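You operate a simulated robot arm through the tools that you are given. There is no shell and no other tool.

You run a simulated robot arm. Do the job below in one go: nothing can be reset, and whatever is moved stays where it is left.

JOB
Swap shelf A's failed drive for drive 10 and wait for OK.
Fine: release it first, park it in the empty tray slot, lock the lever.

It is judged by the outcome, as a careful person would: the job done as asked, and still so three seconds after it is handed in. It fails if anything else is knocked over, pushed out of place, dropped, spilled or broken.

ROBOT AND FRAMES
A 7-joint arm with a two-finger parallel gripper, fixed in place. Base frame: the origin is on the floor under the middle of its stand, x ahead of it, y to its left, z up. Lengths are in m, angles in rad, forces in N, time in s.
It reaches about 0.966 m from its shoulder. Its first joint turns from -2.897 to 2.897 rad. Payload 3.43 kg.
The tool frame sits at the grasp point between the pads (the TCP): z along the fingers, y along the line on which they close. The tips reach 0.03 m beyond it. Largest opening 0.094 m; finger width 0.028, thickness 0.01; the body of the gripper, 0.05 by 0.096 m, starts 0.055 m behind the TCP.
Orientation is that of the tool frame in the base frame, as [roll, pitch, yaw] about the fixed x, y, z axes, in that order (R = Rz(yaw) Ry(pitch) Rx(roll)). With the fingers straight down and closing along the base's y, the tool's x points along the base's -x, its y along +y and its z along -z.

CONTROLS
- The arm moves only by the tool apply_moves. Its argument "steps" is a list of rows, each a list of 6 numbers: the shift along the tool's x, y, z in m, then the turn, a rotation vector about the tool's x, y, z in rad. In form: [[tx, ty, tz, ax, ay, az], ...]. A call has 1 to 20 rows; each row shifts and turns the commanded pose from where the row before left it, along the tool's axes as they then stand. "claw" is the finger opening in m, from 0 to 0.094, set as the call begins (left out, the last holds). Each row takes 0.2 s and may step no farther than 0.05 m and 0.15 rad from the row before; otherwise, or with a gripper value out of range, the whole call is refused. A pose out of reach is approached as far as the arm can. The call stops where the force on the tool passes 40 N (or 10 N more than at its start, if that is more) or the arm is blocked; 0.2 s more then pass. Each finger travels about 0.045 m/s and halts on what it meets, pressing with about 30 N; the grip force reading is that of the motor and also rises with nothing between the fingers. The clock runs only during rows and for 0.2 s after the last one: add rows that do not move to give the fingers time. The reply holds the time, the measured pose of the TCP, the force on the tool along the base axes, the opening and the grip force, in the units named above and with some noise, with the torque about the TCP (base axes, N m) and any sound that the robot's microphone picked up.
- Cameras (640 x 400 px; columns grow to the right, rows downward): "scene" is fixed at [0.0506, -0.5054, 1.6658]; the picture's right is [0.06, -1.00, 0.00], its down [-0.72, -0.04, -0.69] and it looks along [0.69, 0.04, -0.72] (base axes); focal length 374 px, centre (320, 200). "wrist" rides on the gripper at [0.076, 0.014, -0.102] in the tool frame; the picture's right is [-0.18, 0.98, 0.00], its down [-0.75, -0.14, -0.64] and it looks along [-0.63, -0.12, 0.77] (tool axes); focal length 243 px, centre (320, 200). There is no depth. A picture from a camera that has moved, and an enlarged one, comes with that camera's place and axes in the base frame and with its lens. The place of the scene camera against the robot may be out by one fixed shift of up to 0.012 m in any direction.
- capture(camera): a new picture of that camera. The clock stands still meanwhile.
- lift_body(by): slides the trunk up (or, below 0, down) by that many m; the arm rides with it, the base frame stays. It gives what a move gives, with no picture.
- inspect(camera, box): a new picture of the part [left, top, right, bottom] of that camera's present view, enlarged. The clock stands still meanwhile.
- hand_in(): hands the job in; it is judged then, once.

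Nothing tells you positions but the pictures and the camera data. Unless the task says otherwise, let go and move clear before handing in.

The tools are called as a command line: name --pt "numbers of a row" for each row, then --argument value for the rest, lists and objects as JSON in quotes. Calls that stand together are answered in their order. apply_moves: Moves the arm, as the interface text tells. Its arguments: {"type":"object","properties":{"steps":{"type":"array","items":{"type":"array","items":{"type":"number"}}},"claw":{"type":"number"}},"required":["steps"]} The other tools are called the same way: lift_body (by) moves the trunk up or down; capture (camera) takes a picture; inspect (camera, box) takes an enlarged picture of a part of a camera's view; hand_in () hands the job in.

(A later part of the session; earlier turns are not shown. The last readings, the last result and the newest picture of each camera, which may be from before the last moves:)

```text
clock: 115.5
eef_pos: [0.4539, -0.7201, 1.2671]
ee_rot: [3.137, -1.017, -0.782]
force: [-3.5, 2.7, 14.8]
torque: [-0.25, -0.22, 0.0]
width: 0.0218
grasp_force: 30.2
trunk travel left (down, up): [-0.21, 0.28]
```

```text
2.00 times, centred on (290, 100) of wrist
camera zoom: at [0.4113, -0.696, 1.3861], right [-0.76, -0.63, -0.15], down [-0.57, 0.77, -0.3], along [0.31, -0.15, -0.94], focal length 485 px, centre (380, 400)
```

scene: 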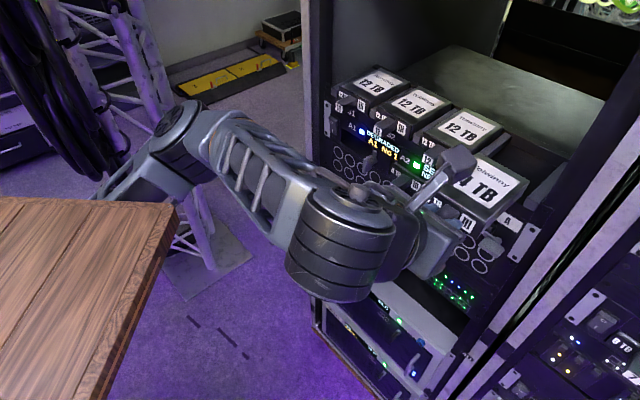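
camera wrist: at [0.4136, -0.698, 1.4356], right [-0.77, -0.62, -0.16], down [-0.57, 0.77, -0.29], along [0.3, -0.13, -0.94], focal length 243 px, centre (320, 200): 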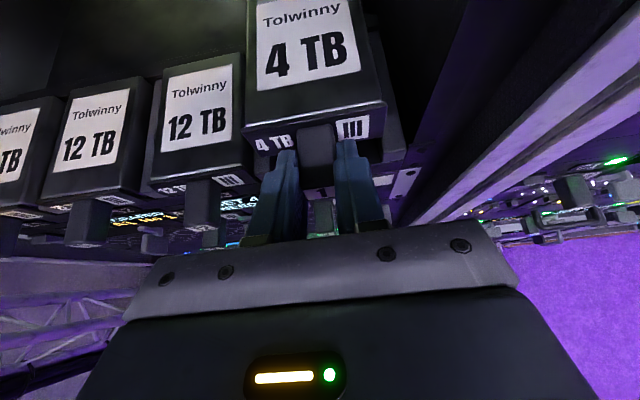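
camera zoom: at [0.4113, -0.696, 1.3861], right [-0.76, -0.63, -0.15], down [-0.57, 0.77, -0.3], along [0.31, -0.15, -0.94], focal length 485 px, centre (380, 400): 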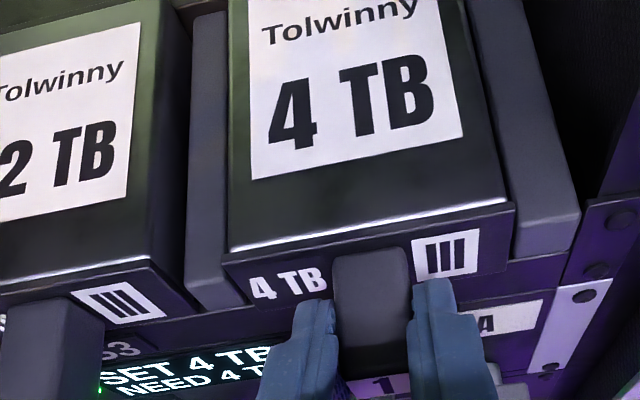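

Seated: the contact force is even and the torque is small. I'll release and back away along the finger axis.

apply_moves --claw 0.045 --pt "0 0 0 0 0 0" --pt "0 0 0 0 0 0" --pt "0 0 0 0 0 0" --pt "0 0 -0.02 0 0 0" --pt "0 0 -0.03 0 0 0" --pt "0 0 -0.04 0 0 0" --pt "0 0 -0.04 0 0 0" --pt "0 0 0 0 0 0"

capture --camera "wrist"

inspect --camera "scene" --box '[400, 100, 592, 220]'

```text
clock: 117.5
eef_pos: [0.3815, -0.6527, 1.3008]
ee_rot: [-3.125, -0.961, -0.799]
force: [0.1, 0.4, 1.2]
torque: [0.02, 0.02, 0.0]
width: 0.0449
grasp_force: 0.0
trunk travel left (down, up): [-0.21, 0.28]
stopped in row 8: the arm was blocked; the commanded pose is now the measured one
```

```text
taken
camera wrist: at [0.3426, -0.6343, 1.4226], right [-0.77, -0.62, -0.16], down [-0.57, 0.78, -0.25], along [0.28, -0.1, -0.96], focal length 243 px, centre (320, 200)
```

wrist: 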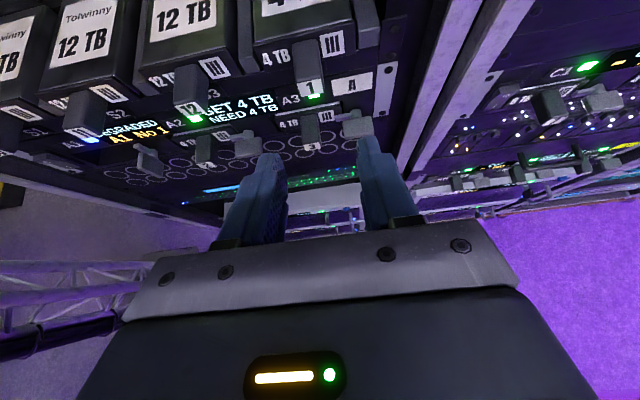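

```text
3.33 times, centred on (496, 160) of scene
camera zoom: at [0.0506, -0.5054, 1.6658], right [0.06, -1.0, 0.0], down [-0.72, -0.04, -0.69], along [0.69, 0.04, -0.72], focal length 1248 px, centre (-267, 333)
```

zoom: 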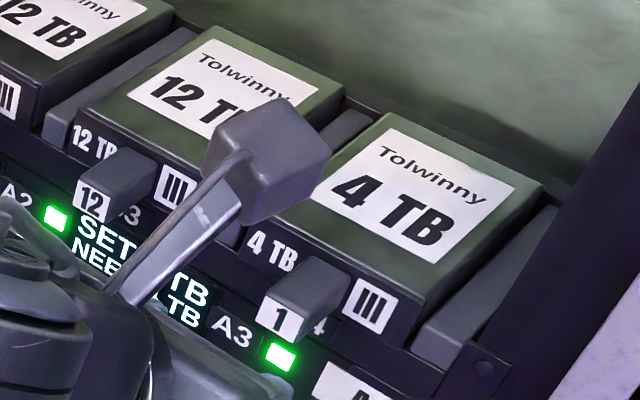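

Drive 1 is parked neatly in S4. Next is drive 10 in S1. I'll back off a little, traverse left and then lower the trunk to the height that worked well at A1.

apply_moves --pt "0.008 0 -0.03 0 0 0" --pt "0.005 -0.03 0 0 0 0" --pt "0 -0.04 0 0 0 0" --pt "0 -0.04 0 0 0 0" --pt "0 -0.04 0 0 0 0" --pt "0 -0.04 0 0 0 0" --pt "0 -0.04 0 0 0 0" --pt "0 -0.04 0 0 0 0" --pt "0 -0.04 0 0 0 0" --pt "0 0 0 0 0 0"

lift_body --by -0.18

```text
clock: 119.7
eef_pos: [0.5962, -0.4208, 1.3206]
ee_rot: [3.1, -0.935, -0.758]
force: [0.7, 1.3, 0.5]
torque: [0.03, -0.01, 0.01]
width: 0.0451
grasp_force: 0.1
trunk travel left (down, up): [-0.21, 0.28]
```

```text
clock: 121.7
eef_pos: [0.598, -0.417, 1.1422]
ee_rot: [3.092, -0.941, -0.748]
force: [0.0, -0.4, 0.3]
torque: [-0.01, 0.01, -0.02]
width: 0.0452
grasp_force: 0.1
trunk travel left (down, up): [-0.03, 0.46]
```

Now I'll level the hand and rise in front of S1 (l≈-0.127, z≈1.26).

apply_moves --claw 0.06 --pt "0 0 -0.02 0.0024 0.1259 0.0055" --pt "0 0 0 0.0024 0.1259 0.0055" --pt "0 0 0 0.0024 0.1259 0.0055" --pt "0 0 0 0.0024 0.1259 0.0055" --pt "0 0 0 0.0024 0.1259 0.0055" --pt "0.04 0 0 0 0 0" --pt "0.04 0 0 0 0 0" --pt "0.038 0 0 0 0 0" --pt "0 0 0 0 0 0" --pt "0 0 0 0 0 0"

capture --camera "wrist"

inspect --camera "wrist" --box '[200, 30, 440, 180]'

```text
clock: 123.9
eef_pos: [0.5855, -0.4052, 1.2709]
ee_rot: [-2.511, -1.567, -1.419]
force: [0.9, -0.7, -0.4]
torque: [0.02, 0.0, -0.03]
width: 0.06
grasp_force: 0.0
trunk travel left (down, up): [-0.03, 0.46]
```

```text
taken
camera wrist: at [0.504, -0.3433, 1.3485], right [-0.7, -0.69, -0.19], down [-0.35, 0.56, -0.75], along [0.62, -0.46, -0.63], focal length 243 px, centre (320, 200)
```

wrist: 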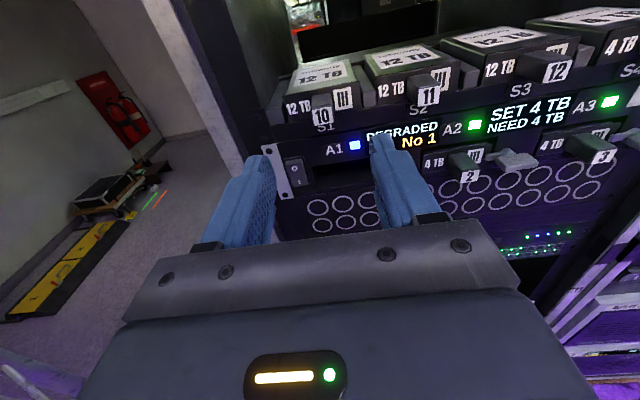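

```text
2.67 times, centred on (320, 105) of wrist
camera zoom: at [0.504, -0.3433, 1.3485], right [-0.7, -0.69, -0.19], down [-0.35, 0.56, -0.75], along [0.62, -0.46, -0.63], focal length 647 px, centre (320, 453)
```

zoom: 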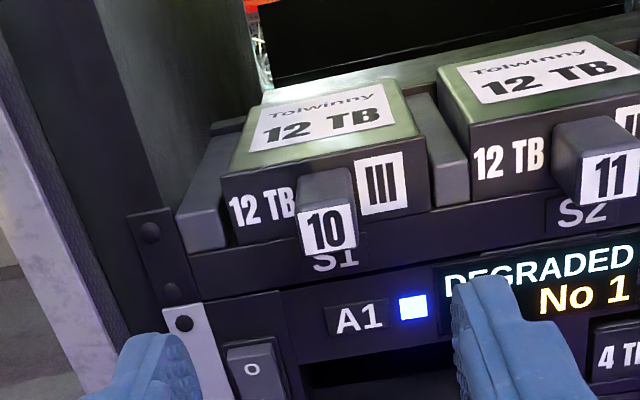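

Handle 10 is confirmed at l≈-0.1265, z≈1.261. Approaching level, as with drive 1.

apply_moves --claw 0.044 --pt "-0.005 0.001 0.025 0 0 0" --pt "-0.005 0 0.03 0 0 0" --pt "0 0 0.03 0 0 0" --pt "0 0 0.025 0 0 0" --pt "0 0 0 0 0 0" --pt "0 0 0 0 0 0"

inspect --camera "wrist" --box '[220, 60, 420, 185]'

inspect --camera "scene" --box '[300, 80, 396, 140]'

```text
clock: 125.3
eef_pos: [0.6497, -0.4866, 1.2788]
ee_rot: [-0.943, -1.523, -2.982]
force: [-0.3, 0.8, 0.9]
torque: [0.04, -0.02, 0.01]
width: 0.0439
grasp_force: 0.0
trunk travel left (down, up): [-0.03, 0.46]
```

```text
3.20 times, centred on (320, 122) of wrist
camera zoom: at [0.5627, -0.4234, 1.3508], right [-0.69, -0.69, -0.22], down [-0.32, 0.56, -0.77], along [0.65, -0.45, -0.6], focal length 776 px, centre (320, 448)
```

zoom: 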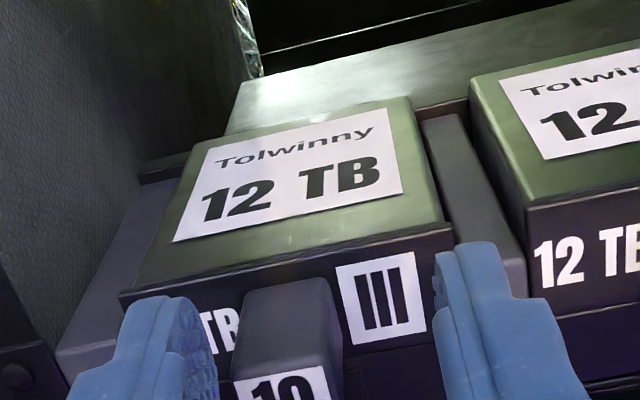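

```text
6.67 times, centred on (348, 110) of scene
camera zoom: at [0.0506, -0.5054, 1.6658], right [0.06, -1.0, 0.0], down [-0.72, -0.04, -0.69], along [0.69, 0.04, -0.72], focal length 2495 px, centre (133, 800)
```

zoom: 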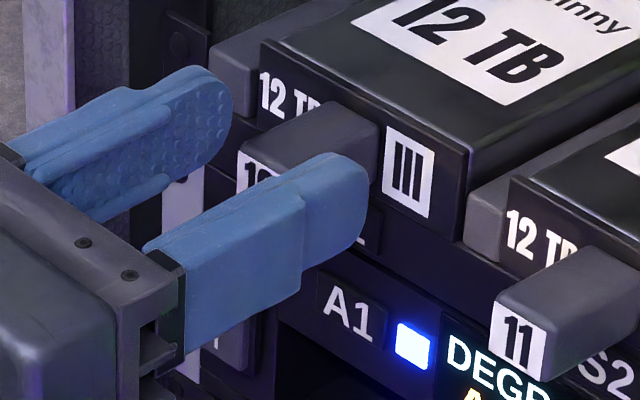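

The arm drifted (about +18 mm up and +11 mm right) at this reach. I'll correct with feedback before moving onto the handle.

apply_moves --pt "-0.009 -0.0057 0 0 -0.014 -0.0195" --pt "-0.009 -0.0057 0 0 -0.014 -0.0195" --pt "0 0 0 0 0 0" --pt "0 0 0 0 0 0"

inspect --camera "wrist" --box '[220, 60, 420, 185]'

```text
clock: 126.3
eef_pos: [0.6554, -0.4769, 1.2596]
ee_rot: [1.879, -1.569, 0.476]
force: [-0.2, -0.2, 0.3]
torque: [0.01, -0.03, 0.0]
width: 0.0439
grasp_force: 0.0
trunk travel left (down, up): [-0.03, 0.46]
```

```text
3.20 times, centred on (320, 122) of wrist
camera zoom: at [0.5744, -0.4143, 1.3357], right [-0.69, -0.7, -0.18], down [-0.36, 0.55, -0.75], along [0.63, -0.46, -0.63], focal length 776 px, centre (320, 448)
```

zoom: 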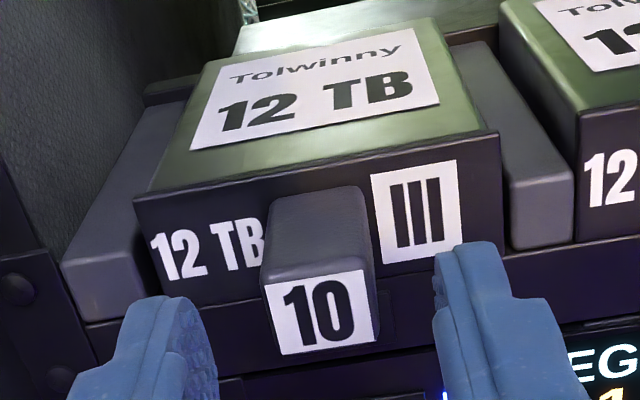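

Well aligned. Moving forward the last 31 mm in small steps.

apply_moves --pt "0 0 0.01 0 0 0" --pt "0 0 0.011 0 0 0" --pt "0 0 0.01 0 0 0" --pt "0 0 0 0 0 0"

```text
clock: 127.3
eef_pos: [0.6768, -0.4997, 1.2591]
ee_rot: [1.966, -1.568, 0.391]
force: [-0.8, 0.1, 0.2]
torque: [0.04, 0.03, 0.01]
width: 0.0441
grasp_force: 0.1
trunk travel left (down, up): [-0.03, 0.46]
```

apply_moves --claw 0.0 --pt "0 -0.001 0.001 0 0 0" --pt "0 0 0 0 0 0" --pt "0 0 0 0 0 0" --pt "0 0 0 0 0 0"

inspect --camera "wrist" --box '[200, 30, 440, 180]'

```text
clock: 128.3
eef_pos: [0.6783, -0.5003, 1.2596]
ee_rot: [1.835, -1.568, 0.521]
force: [-1.4, -0.5, -0.6]
torque: [0.0, 0.04, -0.03]
width: 0.0261
grasp_force: 30.3
trunk travel left (down, up): [-0.03, 0.46]
```

```text
2.67 times, centred on (320, 105) of wrist
camera zoom: at [0.5965, -0.4369, 1.336], right [-0.7, -0.7, -0.18], down [-0.36, 0.55, -0.75], along [0.62, -0.46, -0.63], focal length 647 px, centre (320, 453)
```

zoom: 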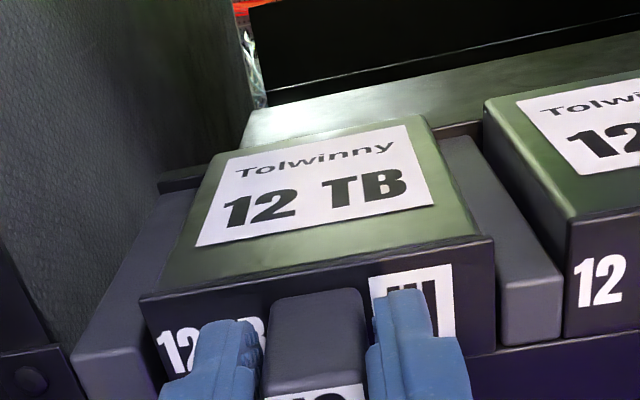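

Drive 10 is gripped. I'll lift it 6 mm off the tray floor and pull it out.

apply_moves --pt "0.006 0 0 0 0 0" --pt "0 0 -0.015 0 0 0" --pt "0 0 -0.02 0 0 0" --pt "0 0 -0.02 0 0 0" --pt "0 0 0 0 0 0"

inspect --camera "wrist" --box '[200, 30, 440, 180]'

inspect --camera "scene" --box '[270, 60, 414, 150]'

```text
clock: 129.5
eef_pos: [0.6397, -0.461, 1.2626]
ee_rot: [1.992, -1.569, 0.367]
force: [-0.7, 0.6, -3.3]
torque: [0.24, 0.22, -0.02]
width: 0.0258
grasp_force: 30.3
trunk travel left (down, up): [-0.03, 0.46]
```

```text
2.67 times, centred on (320, 105) of wrist
camera zoom: at [0.5579, -0.3974, 1.341], right [-0.69, -0.7, -0.18], down [-0.36, 0.55, -0.75], along [0.63, -0.46, -0.63], focal length 647 px, centre (320, 453)
```

zoom: 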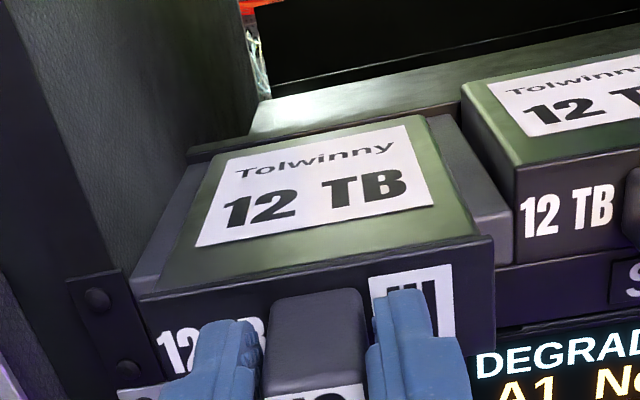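

```text
4.44 times, centred on (342, 105) of scene
camera zoom: at [0.0506, -0.5054, 1.6658], right [0.06, -1.0, 0.0], down [-0.72, -0.04, -0.69], along [0.69, 0.04, -0.72], focal length 1663 px, centre (222, 622)
```

zoom: 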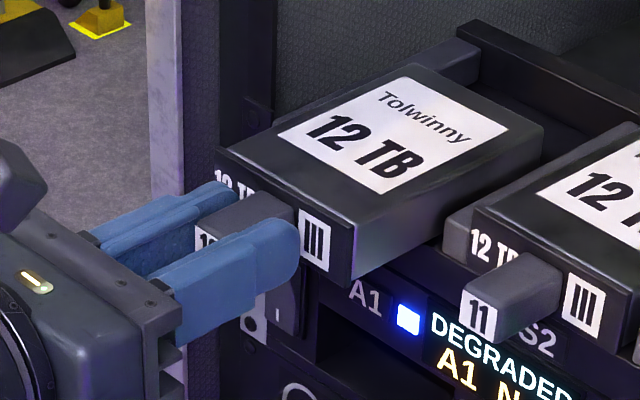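

Coming out freely. I'll continue out to s≈0.67, then lower gently towards the A1 bay.

apply_moves --pt "0 0 -0.025 0 0 0" --pt "0 0 -0.03 0 0 0" --pt "0 0 -0.03 0 0 0" --pt "-0.005 0 -0.02 0 0 0" --pt "-0.015 0.004 0 0 0 0" --pt "-0.02 0.004 0 0 0 0" --pt "-0.02 0.004 0 0 0 0" --pt "-0.02 0.004 0 0 0 0" --pt "-0.015 0 0 0 0 0" --pt "0 0 0 0 0 0"

inspect --camera "wrist" --box '[200, 30, 440, 180]'

inspect --camera "scene" --box '[240, 80, 432, 200]'

```text
clock: 131.7
eef_pos: [0.5534, -0.3983, 1.1686]
ee_rot: [1.846, -1.57, 0.511]
force: [0.2, -0.1, -3.2]
torque: [0.23, 0.25, -0.02]
width: 0.0258
grasp_force: 29.4
trunk travel left (down, up): [-0.03, 0.46]
```

```text
2.67 times, centred on (320, 105) of wrist
camera zoom: at [0.4714, -0.335, 1.2457], right [-0.69, -0.7, -0.18], down [-0.36, 0.55, -0.75], along [0.63, -0.46, -0.63], focal length 647 px, centre (320, 453)
```

zoom: 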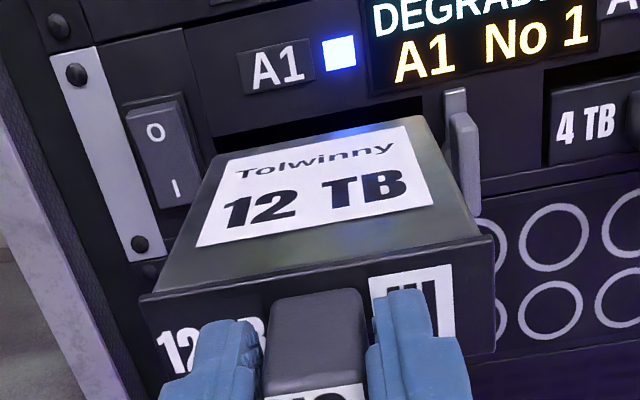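

```text
3.33 times, centred on (336, 140) of scene
camera zoom: at [0.0506, -0.5054, 1.6658], right [0.06, -1.0, 0.0], down [-0.72, -0.04, -0.69], along [0.69, 0.04, -0.72], focal length 1248 px, centre (267, 400)
```

zoom: 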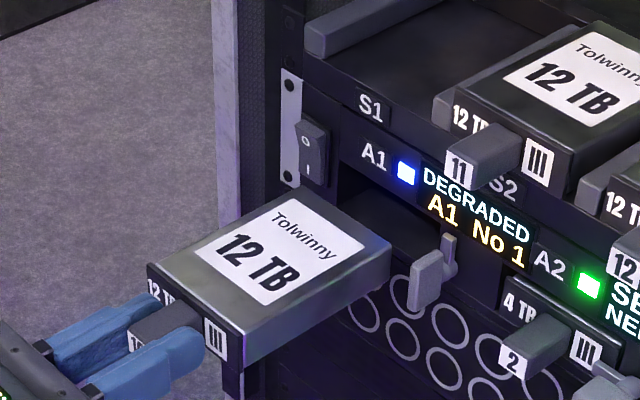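

No slip this time and the drive is level. I'll lower 8 mm and move to the bay mouth, then check.

apply_moves --pt "-0.008 0.0005 0.01 0 0 0" --pt "0 0 0.02 0 0 0" --pt "0 0 0 0 0 0"

inspect --camera "wrist" --box '[200, 30, 440, 180]'

```text
clock: 132.5
eef_pos: [0.5734, -0.4183, 1.1627]
ee_rot: [-1.259, -1.571, -2.669]
force: [0.4, 0.6, -2.8]
torque: [0.25, 0.21, -0.01]
width: 0.0257
grasp_force: 30.0
trunk travel left (down, up): [-0.03, 0.46]
```

```text
2.67 times, centred on (320, 105) of wrist
camera zoom: at [0.4926, -0.356, 1.2387], right [-0.7, -0.7, -0.18], down [-0.36, 0.55, -0.75], along [0.62, -0.46, -0.63], focal length 647 px, centre (320, 453)
```

zoom: 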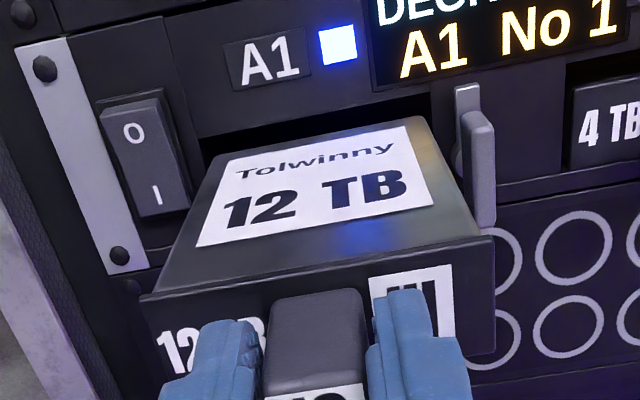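

Aligned at l=-0.110, z=1.163. Inserting slowly.

apply_moves --pt "-0.001 0 0.014 0 0 0" --pt "0 0 0.014 0 0 0" --pt "0 0 0.014 0 0 0" --pt "0 0 0.014 0 0 0" --pt "0 0 0 0 0 0"

inspect --camera "wrist" --box '[200, 30, 440, 180]'

```text
clock: 133.7
eef_pos: [0.6147, -0.4591, 1.1596]
ee_rot: [2.193, -1.57, 0.163]
force: [0.0, 0.0, -3.5]
torque: [0.25, 0.19, -0.03]
width: 0.026
grasp_force: 30.2
trunk travel left (down, up): [-0.03, 0.46]
```

```text
2.67 times, centred on (320, 105) of wrist
camera zoom: at [0.5328, -0.3957, 1.2366], right [-0.69, -0.7, -0.18], down [-0.36, 0.55, -0.75], along [0.62, -0.46, -0.63], focal length 647 px, centre (320, 453)
```

zoom: 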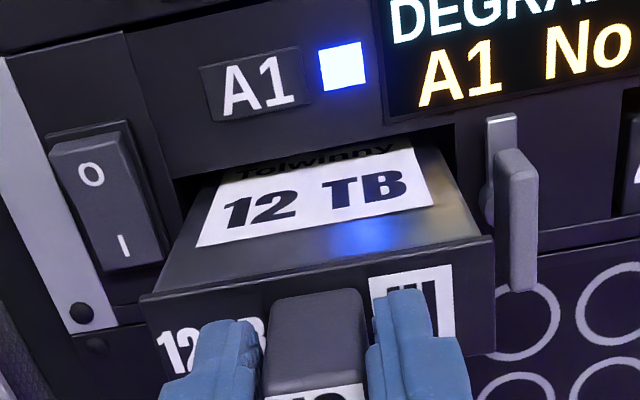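

apply_moves --pt "0 0 0.014 0 0 0" --pt "0 0 0.014 0 0 0" --pt "0 0 0.014 0 0 0" --pt "0 0 0.014 0 0 0" --pt "0 0 0 0 0 0"

inspect --camera "wrist" --box '[200, 30, 440, 180]'

inspect --camera "scene" --box '[300, 100, 396, 160]'

```text
clock: 134.9
eef_pos: [0.6552, -0.4981, 1.1594]
ee_rot: [2.073, -1.568, 0.287]
force: [0.1, 0.7, -3.0]
torque: [0.23, 0.18, 0.01]
width: 0.0258
grasp_force: 30.1
trunk travel left (down, up): [-0.03, 0.46]
```

```text
2.67 times, centred on (320, 105) of wrist
camera zoom: at [0.5726, -0.4358, 1.2368], right [-0.69, -0.7, -0.18], down [-0.36, 0.55, -0.75], along [0.62, -0.46, -0.63], focal length 647 px, centre (320, 453)
```

zoom: 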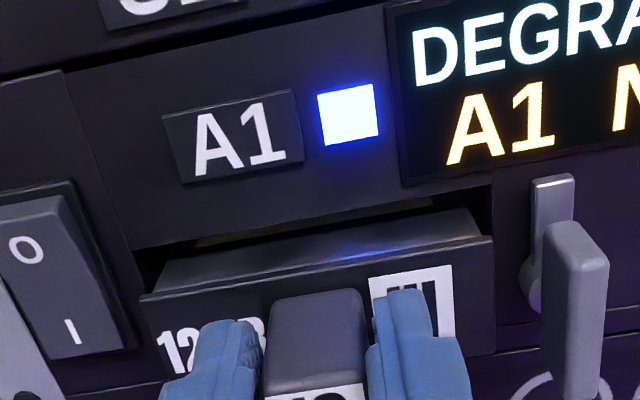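

```text
6.67 times, centred on (348, 130) of scene
camera zoom: at [0.0506, -0.5054, 1.6658], right [0.06, -1.0, 0.0], down [-0.72, -0.04, -0.69], along [0.69, 0.04, -0.72], focal length 2495 px, centre (133, 667)
```

zoom: 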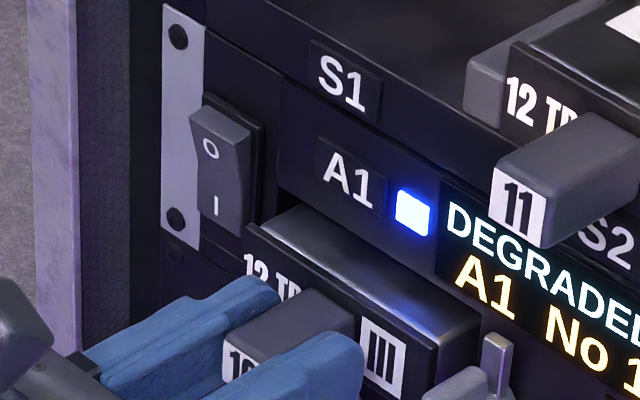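

About 18 mm remain. I'll push in gently until it seats flush.

apply_moves --pt "-0.001 0.0005 0.008 0 0 0" --pt "0 0 0.007 0 0 0" --pt "0 0 0.004 0 0 0" --pt "0 0 0 0 0 0"

inspect --camera "wrist" --box '[200, 30, 440, 180]'

inspect --camera "scene" --box '[320, 110, 416, 170]'

```text
clock: 135.9
eef_pos: [0.6676, -0.5117, 1.1608]
ee_rot: [2.371, -1.57, -0.013]
force: [-9.3, 9.6, -7.4]
torque: [0.6, 0.6, -0.05]
width: 0.0259
grasp_force: 29.7
trunk travel left (down, up): [-0.03, 0.46]
```

```text
2.67 times, centred on (320, 105) of wrist
camera zoom: at [0.5852, -0.449, 1.236], right [-0.7, -0.69, -0.18], down [-0.36, 0.55, -0.75], along [0.62, -0.46, -0.63], focal length 647 px, centre (320, 453)
```

zoom: 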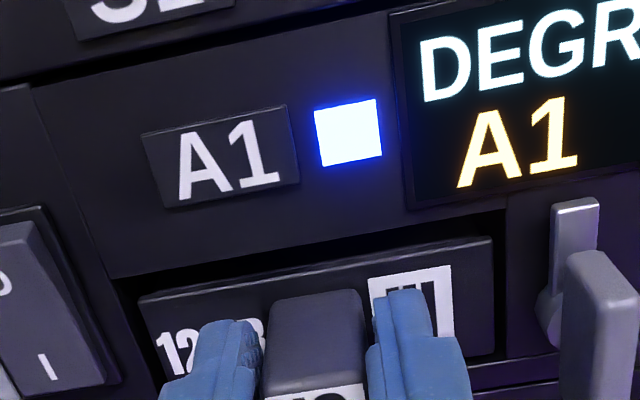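

```text
6.67 times, centred on (368, 140) of scene
camera zoom: at [0.0506, -0.5054, 1.6658], right [0.06, -1.0, 0.0], down [-0.72, -0.04, -0.69], along [0.69, 0.04, -0.72], focal length 2495 px, centre (0, 600)
```

zoom: 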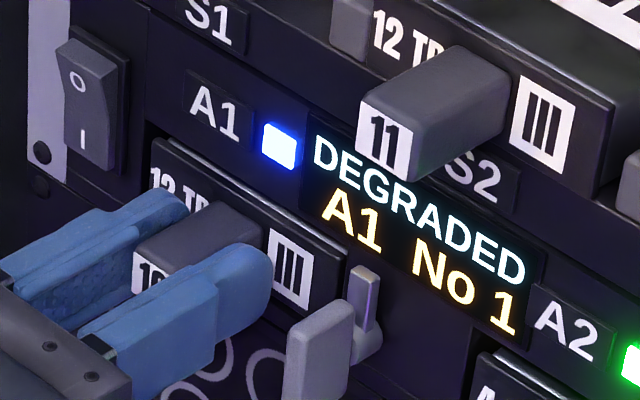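

It has reached the back stop: 13 N, with the face flush where drive 1's was. I'll settle it onto the bay floor, then release.

apply_moves --pt "-0.0025 0 0 0 0 0" --pt "-0.0015 0 0 0 0 0" --pt "0 0 0 0 0 0"

```text
clock: 136.7
eef_pos: [0.6671, -0.512, 1.1573]
ee_rot: [0.955, -1.57, 1.403]
force: [1.5, -2.6, 6.5]
torque: [-0.65, -0.62, -0.01]
width: 0.0261
grasp_force: 29.7
trunk travel left (down, up): [-0.03, 0.46]
```

It is on the floor and flush. Releasing and backing straight off.

apply_moves --claw 0.044 --pt "0 0 0 0 0 0" --pt "0 0 0 0 0 0" --pt "0 0 0 0 0 0" --pt "0 0 -0.015 0 0 0" --pt "0 0 -0.03 0 0 0" --pt "0 0 -0.04 0 0 0" --pt "0 0 -0.04 0 0 0" --pt "0 0 0 0 0 0"

capture --camera "wrist"

inspect --camera "scene" --box '[320, 110, 416, 170]'

inspect --camera "wrist" --box '[240, 40, 440, 165]'

```text
clock: 138.5
eef_pos: [0.5767, -0.4237, 1.1552]
ee_rot: [1.867, -1.569, 0.488]
force: [-0.3, -0.7, 0.4]
torque: [-0.03, -0.02, 0.0]
width: 0.0441
grasp_force: 0.0
trunk travel left (down, up): [-0.03, 0.46]
```

```text
taken
camera wrist: at [0.4952, -0.3612, 1.2321], right [-0.69, -0.7, -0.18], down [-0.36, 0.55, -0.75], along [0.62, -0.46, -0.63], focal length 243 px, centre (320, 200)
```

wrist: 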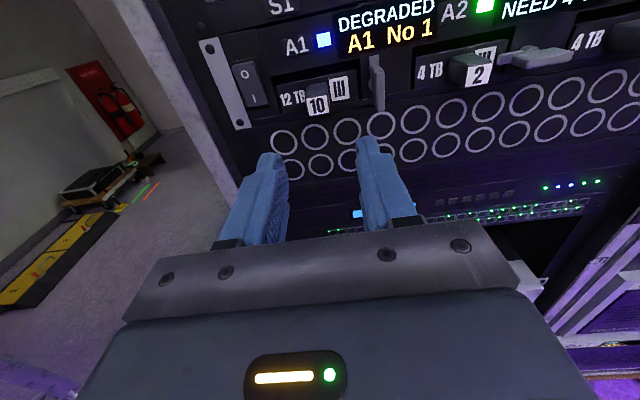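

```text
6.67 times, centred on (368, 140) of scene
camera zoom: at [0.0506, -0.5054, 1.6658], right [0.06, -1.0, 0.0], down [-0.72, -0.04, -0.69], along [0.69, 0.04, -0.72], focal length 2495 px, centre (0, 600)
```

zoom: 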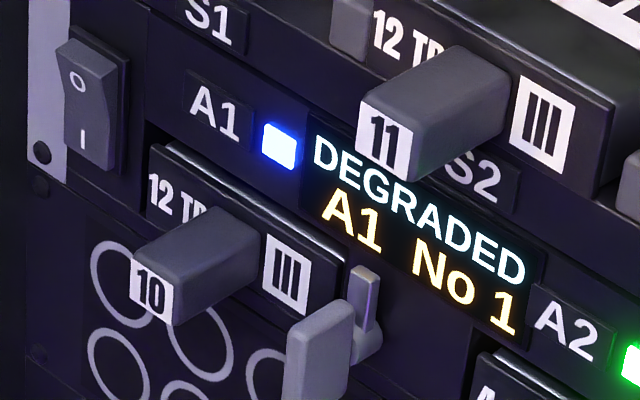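

```text
3.20 times, centred on (340, 102) of wrist
camera zoom: at [0.4952, -0.3612, 1.2321], right [-0.69, -0.7, -0.18], down [-0.36, 0.55, -0.75], along [0.62, -0.46, -0.63], focal length 776 px, centre (256, 512)
```

zoom: 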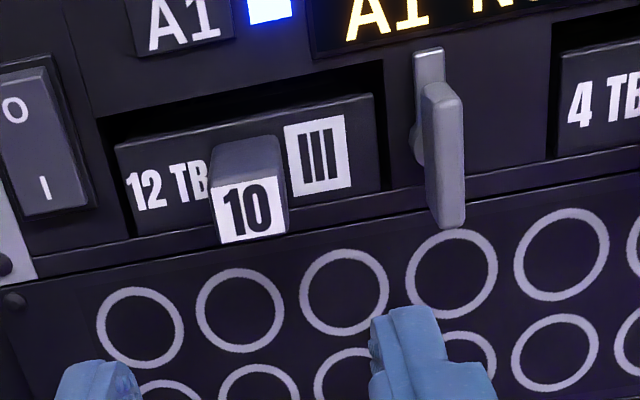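

Drive 10 is seated flush in A1, with the LED still blue. Now for the lever: I'll roll back to camera-down, the posture in which the lever was left vertical, and straddle the paddle to turn it counter-clockwise.

apply_moves --claw 0.03 --pt "0 0 -0.015 0 0 0.145" --pt "0 0 0 0 0 0.145" --pt "0 0 0 0 0 0.145" --pt "0 0 0 0 0 0.145" --pt "0 0 0 0 0 0.145" --pt "0 0 0 0 0 0.145" --pt "0 0 0 0 0 0.145" --pt "0 0 0 0 0 0.145" --pt "0 0 0 0 0 0.145" --pt "0 0 0 0 0 0.145" --pt "0 0 0 0 0 0.145" --pt "0 0 0 0 0 0.145" --pt "0 0 0 0 0 0.145" --pt "0 0 0 0 0 0.145" --pt "0 0 0 0 0 0.145" --pt "0 0 0 0 0 0.145" --pt "0 0 0 0 0 0.145" --pt "0 0 0 0 0 0.145" --pt "0 0 0 0 0 0.145" --pt "0 0 0 0 0 0.145"

apply_moves --pt "0 -0.03 0 0 0 0.145" --pt "0 -0.03 0 0 0 0.096" --pt "0 0 0 0 0 0" --pt "0 0 0 0 0 0"

capture --camera "wrist"

```text
clock: 142.7
eef_pos: [0.5802, -0.4106, 1.1469]
ee_rot: [-1.665, 1.292, -2.444]
force: [0.8, -0.1, 0.3]
torque: [0.04, 0.02, -0.02]
width: 0.0301
grasp_force: 0.1
trunk travel left (down, up): [-0.03, 0.46]
```

```text
clock: 143.7
eef_pos: [0.5399, -0.4535, 1.1551]
ee_rot: [-2.32, 1.524, -3.105]
force: [0.7, -0.2, 0.3]
torque: [0.02, 0.01, 0.03]
width: 0.03
grasp_force: 0.1
trunk travel left (down, up): [-0.03, 0.46]
```

```text
taken
camera wrist: at [0.4742, -0.3711, 1.0828], right [0.7, 0.7, 0.15], down [-0.52, 0.35, 0.78], along [0.49, -0.62, 0.61], focal length 243 px, centre (320, 200)
```

wrist: 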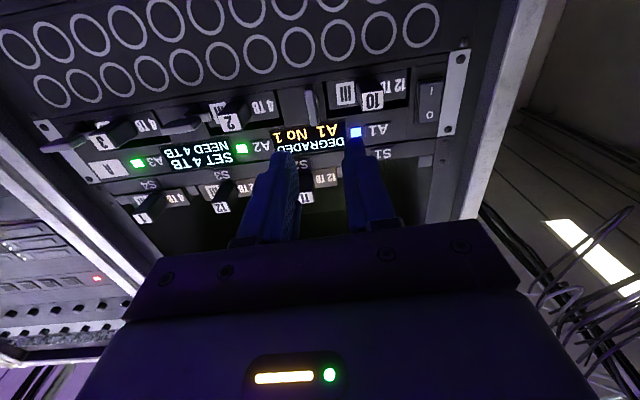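

apply_moves --pt "-0.0015 -0.0116 0.01 0 -0.032 -0.08" --pt "0 0 0.025 0 0 0" --pt "0 0 0.025 0 0 0" --pt "0 0 0.025 0 0 0" --pt "0 0 0 0 0 0" --pt "0 0 0 0 0 0"

inspect --camera "wrist" --box '[220, 60, 420, 185]'

inspect --camera "scene" --box '[320, 120, 416, 180]'

```text
clock: 145.1
eef_pos: [0.5936, -0.5241, 1.157]
ee_rot: [-1.601, 1.458, -2.381]
force: [0.5, 0.4, -0.8]
torque: [-0.02, 0.03, 0.03]
width: 0.03
grasp_force: 0.0
trunk travel left (down, up): [-0.03, 0.46]
```

```text
3.20 times, centred on (320, 122) of wrist
camera zoom: at [0.5247, -0.4467, 1.0794], right [0.7, 0.71, 0.07], down [-0.49, 0.41, 0.77], along [0.51, -0.57, 0.64], focal length 776 px, centre (320, 448)
```

zoom: 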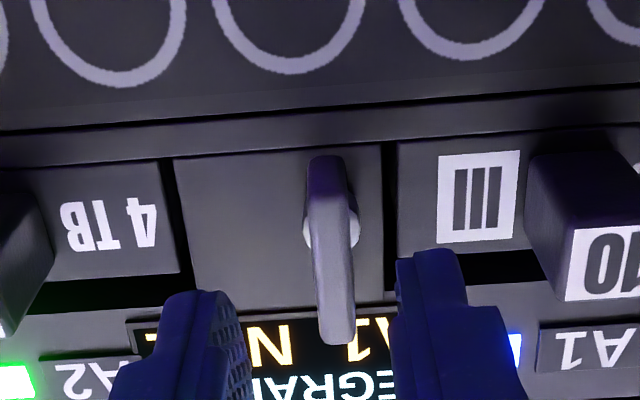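

```text
6.67 times, centred on (368, 150) of scene
camera zoom: at [0.0506, -0.5054, 1.6658], right [0.06, -1.0, 0.0], down [-0.72, -0.04, -0.69], along [0.69, 0.04, -0.72], focal length 2495 px, centre (0, 533)
```

zoom: 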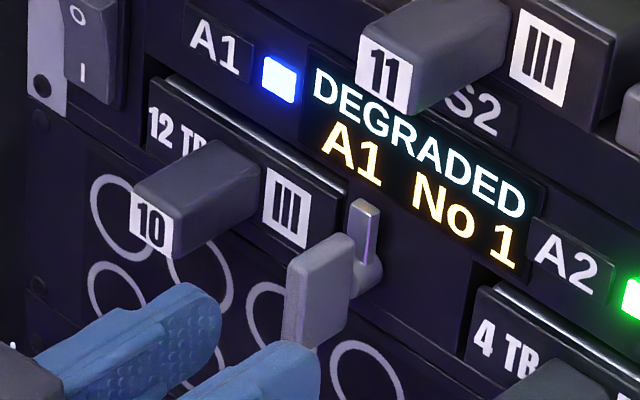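

The paddle is centred between the fingers. I'll advance 27 mm and narrow the fingers to about 15 mm around it.

apply_moves --pt "0 0 0.014 0 0 0" --pt "0 0 0.013 0 0 0" --pt "0 0 0 0 0 0" --pt "0 0 0 0 0 0"

inspect --camera "wrist" --box '[220, 60, 420, 185]'

```text
clock: 146.1
eef_pos: [0.6109, -0.5422, 1.1551]
ee_rot: [-1.612, 1.458, -2.391]
force: [0.6, -0.6, 0.0]
torque: [-0.01, 0.0, 0.02]
width: 0.0302
grasp_force: 0.1
trunk travel left (down, up): [-0.03, 0.46]
```

```text
3.20 times, centred on (320, 122) of wrist
camera zoom: at [0.5423, -0.4653, 1.079], right [0.7, 0.71, 0.07], down [-0.49, 0.41, 0.77], along [0.51, -0.58, 0.64], focal length 776 px, centre (320, 448)
```

zoom: 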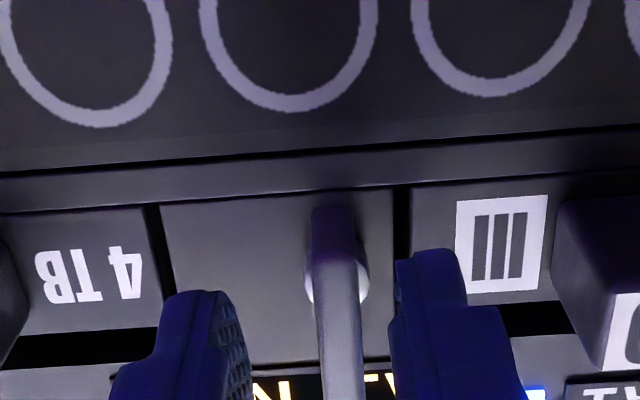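

apply_moves --claw 0.0145 --pt "0 0 0.001 0 0 0" --pt "0 0 0 0 0 0" --pt "0 0 0 0 0 -0.06" --pt "0 0 0 0 0 -0.06" --pt "0 0 0 0 0 -0.06" --pt "0 0 0 0 0 -0.06" --pt "0 0 0 0 0 -0.06" --pt "0 0 0 0 0 0"

inspect --camera "scene" --box '[340, 134, 388, 164]'

```text
clock: 147.9
eef_pos: [0.6074, -0.5428, 1.1595]
ee_rot: [-1.55, 1.173, -2.334]
force: [15.2, 8.3, -15.9]
torque: [0.21, 0.26, 0.39]
width: 0.0266
grasp_force: 10.8
trunk travel left (down, up): [-0.03, 0.46]
```

```text
13.33 times, centred on (364, 149) of scene
camera zoom: at [0.0506, -0.5054, 1.6658], right [0.06, -1.0, 0.0], down [-0.72, -0.04, -0.69], along [0.69, 0.04, -0.72], focal length 4990 px, centre (-267, 880)
```

zoom: 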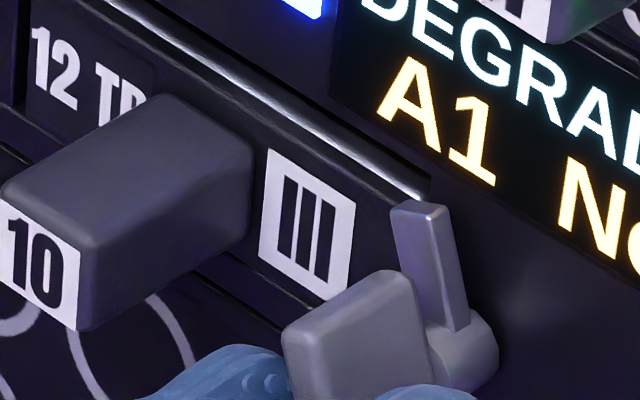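

The lever is turning. The TCP has drifted about 5 mm off the pivot, so I'll correct and continue in chunks.

apply_moves --pt "0.0014 0.0044 0.002 0 0 0" --pt "0 0 0 0 0 -0.05" --pt "0 0 0 0 0 -0.05" --pt "0 0 0 0 0 0"

```text
clock: 148.9
eef_pos: [0.6081, -0.5426, 1.1594]
ee_rot: [-1.54, 1.076, -2.329]
force: [6.5, 5.8, -10.2]
torque: [0.18, 0.28, 0.23]
width: 0.0215
grasp_force: 6.0
trunk travel left (down, up): [-0.03, 0.46]
```

apply_moves --pt "0.0012 0.0041 0.002 0 0 0" --pt "0 0 0 0 0 -0.05" --pt "0 0 0 0 0 -0.05" --pt "0 0 0 0 0 -0.05" --pt "0 0 0 0 0 0"

inspect --camera "scene" --box '[340, 134, 388, 164]'

```text
clock: 150.1
eef_pos: [0.6081, -0.542, 1.1607]
ee_rot: [-1.531, 0.933, -2.323]
force: [5.7, 3.5, -11.9]
torque: [0.22, 0.3, 0.23]
width: 0.0215
grasp_force: 6.0
trunk travel left (down, up): [-0.03, 0.46]
```

```text
13.33 times, centred on (364, 149) of scene
camera zoom: at [0.0506, -0.5054, 1.6658], right [0.06, -1.0, 0.0], down [-0.72, -0.04, -0.69], along [0.69, 0.04, -0.72], focal length 4990 px, centre (-267, 880)
```

zoom: 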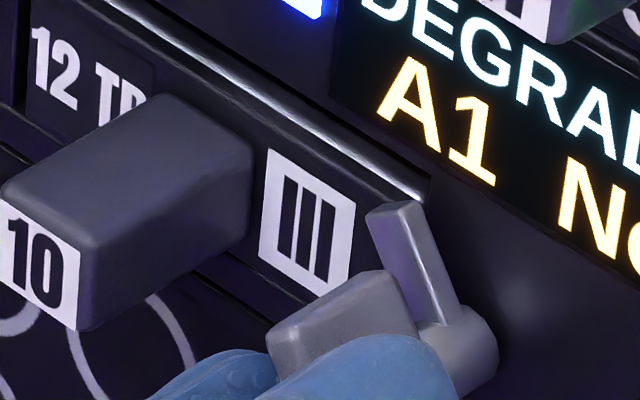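

apply_moves --pt "0.0014 0.0048 0.002 -0.0143 0.0193 0" --pt "0 0 0 0 0 -0.05" --pt "0 0 0 0 0 -0.05" --pt "0 0 0 0 0 -0.05" --pt "0 0 0 0 0 0"

```text
clock: 151.3
eef_pos: [0.6102, -0.5406, 1.1636]
ee_rot: [-1.556, 0.789, -2.342]
force: [2.7, 6.4, -6.4]
torque: [0.19, 0.1, 0.19]
width: 0.0199
grasp_force: 4.9
trunk travel left (down, up): [-0.03, 0.46]
```

apply_moves --pt "0.0053 0.0053 0.002 0 0 0" --pt "0.0005 0.0005 0 0 0 -0.05" --pt "0.0005 0.0005 0 0 0 -0.05" --pt "0.0005 0.0005 0 0 0 -0.05" --pt "0 0 0 0 0 0"

inspect --camera "scene" --box '[340, 134, 388, 164]'

```text
clock: 152.5
eef_pos: [0.6116, -0.5435, 1.1509]
ee_rot: [-1.561, 0.639, -2.349]
force: [-0.9, -0.2, 0.3]
torque: [-0.02, -0.01, 0.02]
width: 0.0145
grasp_force: 0.0
trunk travel left (down, up): [-0.03, 0.46]
```

```text
13.33 times, centred on (364, 149) of scene
camera zoom: at [0.0506, -0.5054, 1.6658], right [0.06, -1.0, 0.0], down [-0.72, -0.04, -0.69], along [0.69, 0.04, -0.72], focal length 4990 px, centre (-267, 880)
```

zoom: 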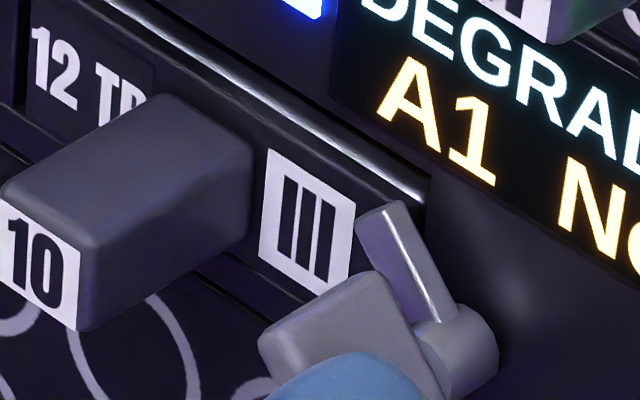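

apply_moves --pt "-0.0027 -0.0035 0 0 0 0" --pt "0 0 0 0 0 -0.05" --pt "0 0 0 0 0 -0.05" --pt "0 0 0 0 0 -0.05" --pt "0 0 0 0 0 0"

```text
clock: 153.7
eef_pos: [0.6114, -0.5426, 1.156]
ee_rot: [-1.564, 0.489, -2.351]
force: [1.1, -0.2, -1.4]
torque: [0.06, 0.0, 0.06]
width: 0.0152
grasp_force: 0.8
trunk travel left (down, up): [-0.03, 0.46]
```

apply_moves --pt "0 0 0 0 0 -0.05" --pt "0 0 0 0 0 -0.05" --pt "0 0 0 0 0 -0.05" --pt "0 0 0 0 0 -0.05" --pt "0 0 0 0 0 0"

inspect --camera "scene" --box '[340, 134, 388, 164]'

```text
clock: 154.9
eef_pos: [0.6109, -0.5421, 1.1555]
ee_rot: [-1.565, 0.289, -2.352]
force: [0.6, 0.4, -1.4]
torque: [0.04, 0.02, 0.01]
width: 0.0154
grasp_force: 0.5
trunk travel left (down, up): [-0.03, 0.46]
```

```text
13.33 times, centred on (364, 149) of scene
camera zoom: at [0.0506, -0.5054, 1.6658], right [0.06, -1.0, 0.0], down [-0.72, -0.04, -0.69], along [0.69, 0.04, -0.72], focal length 4990 px, centre (-267, 880)
```

zoom: 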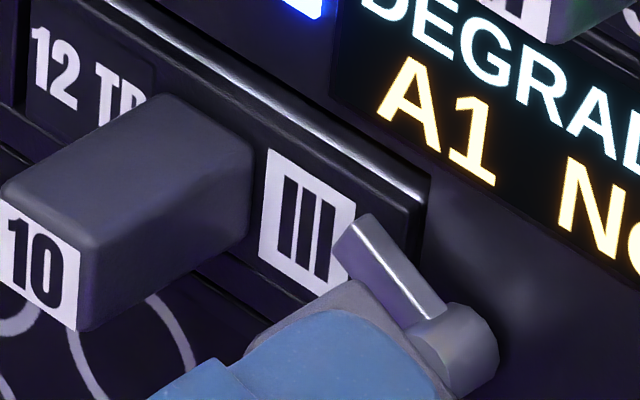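

apply_moves --pt "0 0 0 0 0 -0.05" --pt "0 0 0 0 0 -0.05" --pt "0 0 0 0 0 -0.05" --pt "0 0 0 0 0 -0.05" --pt "0 0 0 0 0 -0.05" --pt "0 0 0 0 0 0"

inspect --camera "scene" --box '[340, 134, 388, 164]'

```text
clock: 156.3
eef_pos: [0.6101, -0.5421, 1.1557]
ee_rot: [-1.563, 0.041, -2.354]
force: [0.8, 0.0, -2.0]
torque: [0.04, 0.03, 0.03]
width: 0.0156
grasp_force: 0.2
trunk travel left (down, up): [-0.03, 0.46]
```

```text
13.33 times, centred on (364, 149) of scene
camera zoom: at [0.0506, -0.5054, 1.6658], right [0.06, -1.0, 0.0], down [-0.72, -0.04, -0.69], along [0.69, 0.04, -0.72], focal length 4990 px, centre (-267, 880)
```

zoom: 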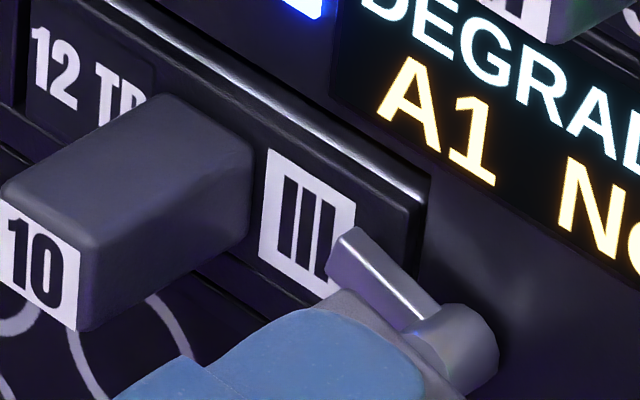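

Almost there; the bar still needs about 0.25 rad more. Continuing to the stop.

apply_moves --pt "0 0 0 0 0 -0.05" --pt "0 0 0 0 0 -0.05" --pt "0 0 0 0 0 -0.05" --pt "0 0 0 0 0 -0.05" --pt "0 0 0 0 0 0"

inspect --camera "scene" --box '[340, 134, 388, 164]'

```text
clock: 157.5
eef_pos: [0.6105, -0.5417, 1.1557]
ee_rot: [-1.564, -0.158, -2.355]
force: [0.2, 0.0, -1.3]
torque: [0.03, -0.02, 0.05]
width: 0.015
grasp_force: 0.8
trunk travel left (down, up): [-0.03, 0.46]
```

```text
13.33 times, centred on (364, 149) of scene
camera zoom: at [0.0506, -0.5054, 1.6658], right [0.06, -1.0, 0.0], down [-0.72, -0.04, -0.69], along [0.69, 0.04, -0.72], focal length 4990 px, centre (-267, 880)
```

zoom: 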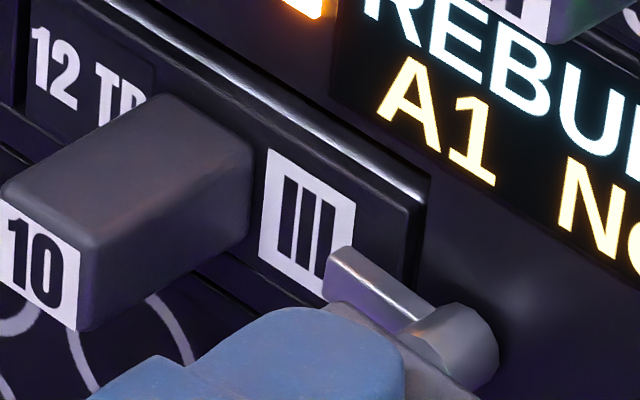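

The display now reads "REBUI…" with an amber LED, so the lock was detected. I'll nudge a little further to make sure the lever is firmly at its stop.

apply_moves --pt "0 0 0 0 0 -0.04" --pt "0 0 0 0 0 -0.04" --pt "0 0 0 0 0 0"

inspect --camera "scene" --box '[340, 134, 388, 164]'

```text
clock: 158.3
eef_pos: [0.6105, -0.5424, 1.1546]
ee_rot: [-1.561, -0.24, -2.357]
force: [-0.6, -0.7, 2.9]
torque: [0.0, -0.07, -0.04]
width: 0.0158
grasp_force: 0.8
trunk travel left (down, up): [-0.03, 0.46]
```

```text
13.33 times, centred on (364, 149) of scene
camera zoom: at [0.0506, -0.5054, 1.6658], right [0.06, -1.0, 0.0], down [-0.72, -0.04, -0.69], along [0.69, 0.04, -0.72], focal length 4990 px, centre (-267, 880)
```

zoom: 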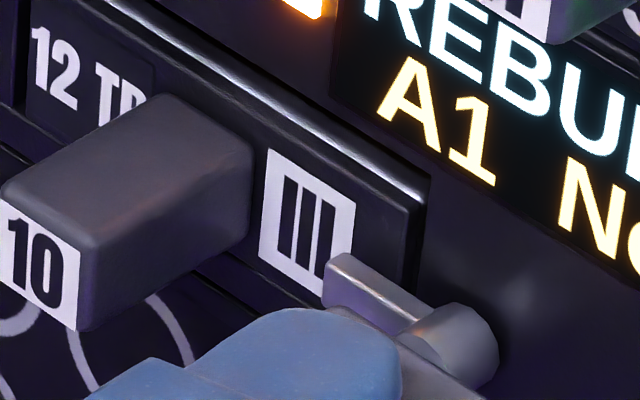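

apply_moves --pt "0 0 0 0 0 -0.04" --pt "0 0 0 0 0 -0.04" --pt "0 0 0 0 0 0"

inspect --camera "scene" --box '[340, 134, 388, 164]'

```text
clock: 159.1
eef_pos: [0.6109, -0.5423, 1.1557]
ee_rot: [-1.562, -0.317, -2.358]
force: [-2.9, 1.3, 4.4]
torque: [0.61, -0.39, 0.03]
width: 0.0173
grasp_force: 29.6
trunk travel left (down, up): [-0.03, 0.46]
```

```text
13.33 times, centred on (364, 149) of scene
camera zoom: at [0.0506, -0.5054, 1.6658], right [0.06, -1.0, 0.0], down [-0.72, -0.04, -0.69], along [0.69, 0.04, -0.72], focal length 4990 px, centre (-267, 880)
```

zoom: 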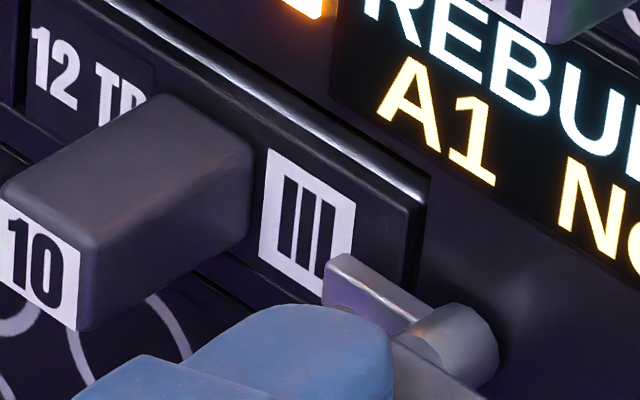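

The lever is firmly against its stop (0.7 N·m), so it is locked. I'll ease the fingers back parallel to the paddle, open, and withdraw straight.

apply_moves --pt "0 0 0 0 0 0.08" --pt "0 0 0 0 0 0.08" --pt "0 0 0 0 0 0.08" --pt "0 0 0 0 0 0.05" --pt "0 0 0 0 0 0"

apply_moves --claw 0.04 --pt "0 0 0 0 0 0" --pt "0 0 0 0 0 0" --pt "0 0 0 0 0 0"

inspect --camera "scene" --box '[340, 134, 388, 164]'

inspect --camera "wrist" --box '[240, 90, 400, 190]'

```text
clock: 160.3
eef_pos: [0.6115, -0.5421, 1.1557]
ee_rot: [-1.564, -0.028, -2.354]
force: [-0.2, 0.5, 0.2]
torque: [0.01, -0.02, 0.03]
width: 0.0146
grasp_force: 0.1
trunk travel left (down, up): [-0.03, 0.46]
```

```text
clock: 161.1
eef_pos: [0.6111, -0.5421, 1.156]
ee_rot: [-1.563, -0.028, -2.354]
force: [-0.6, -0.2, 0.2]
torque: [-0.02, 0.01, 0.01]
width: 0.0399
grasp_force: 0.0
trunk travel left (down, up): [-0.03, 0.46]
```

```text
13.33 times, centred on (364, 149) of scene
camera zoom: at [0.0506, -0.5054, 1.6658], right [0.06, -1.0, 0.0], down [-0.72, -0.04, -0.69], along [0.69, 0.04, -0.72], focal length 4990 px, centre (-267, 880)
```

zoom: 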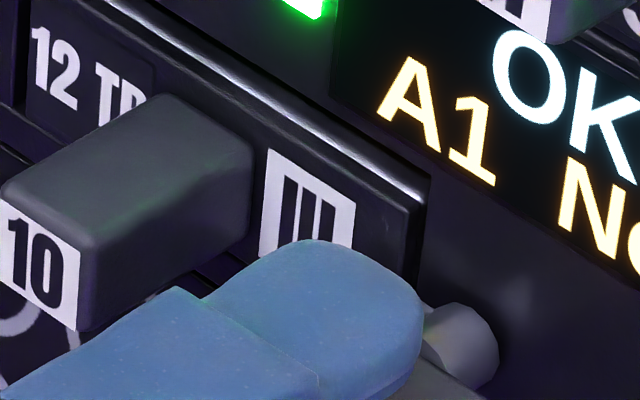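

```text
4.00 times, centred on (320, 140) of wrist
camera zoom: at [0.4852, -0.5234, 1.1433], right [0.12, 0.11, -0.99], down [0.08, 0.99, 0.11], along [0.99, -0.09, 0.11], focal length 970 px, centre (320, 440)
```

zoom: 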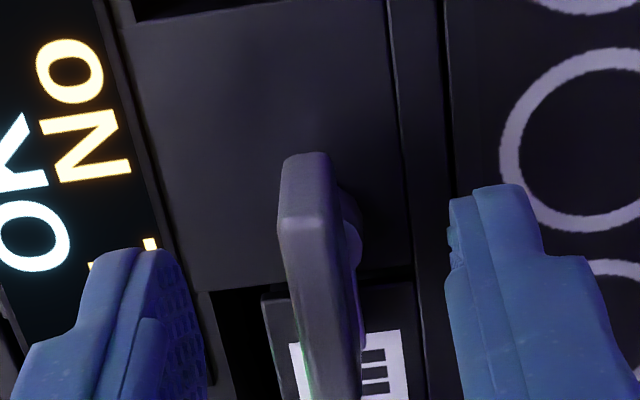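

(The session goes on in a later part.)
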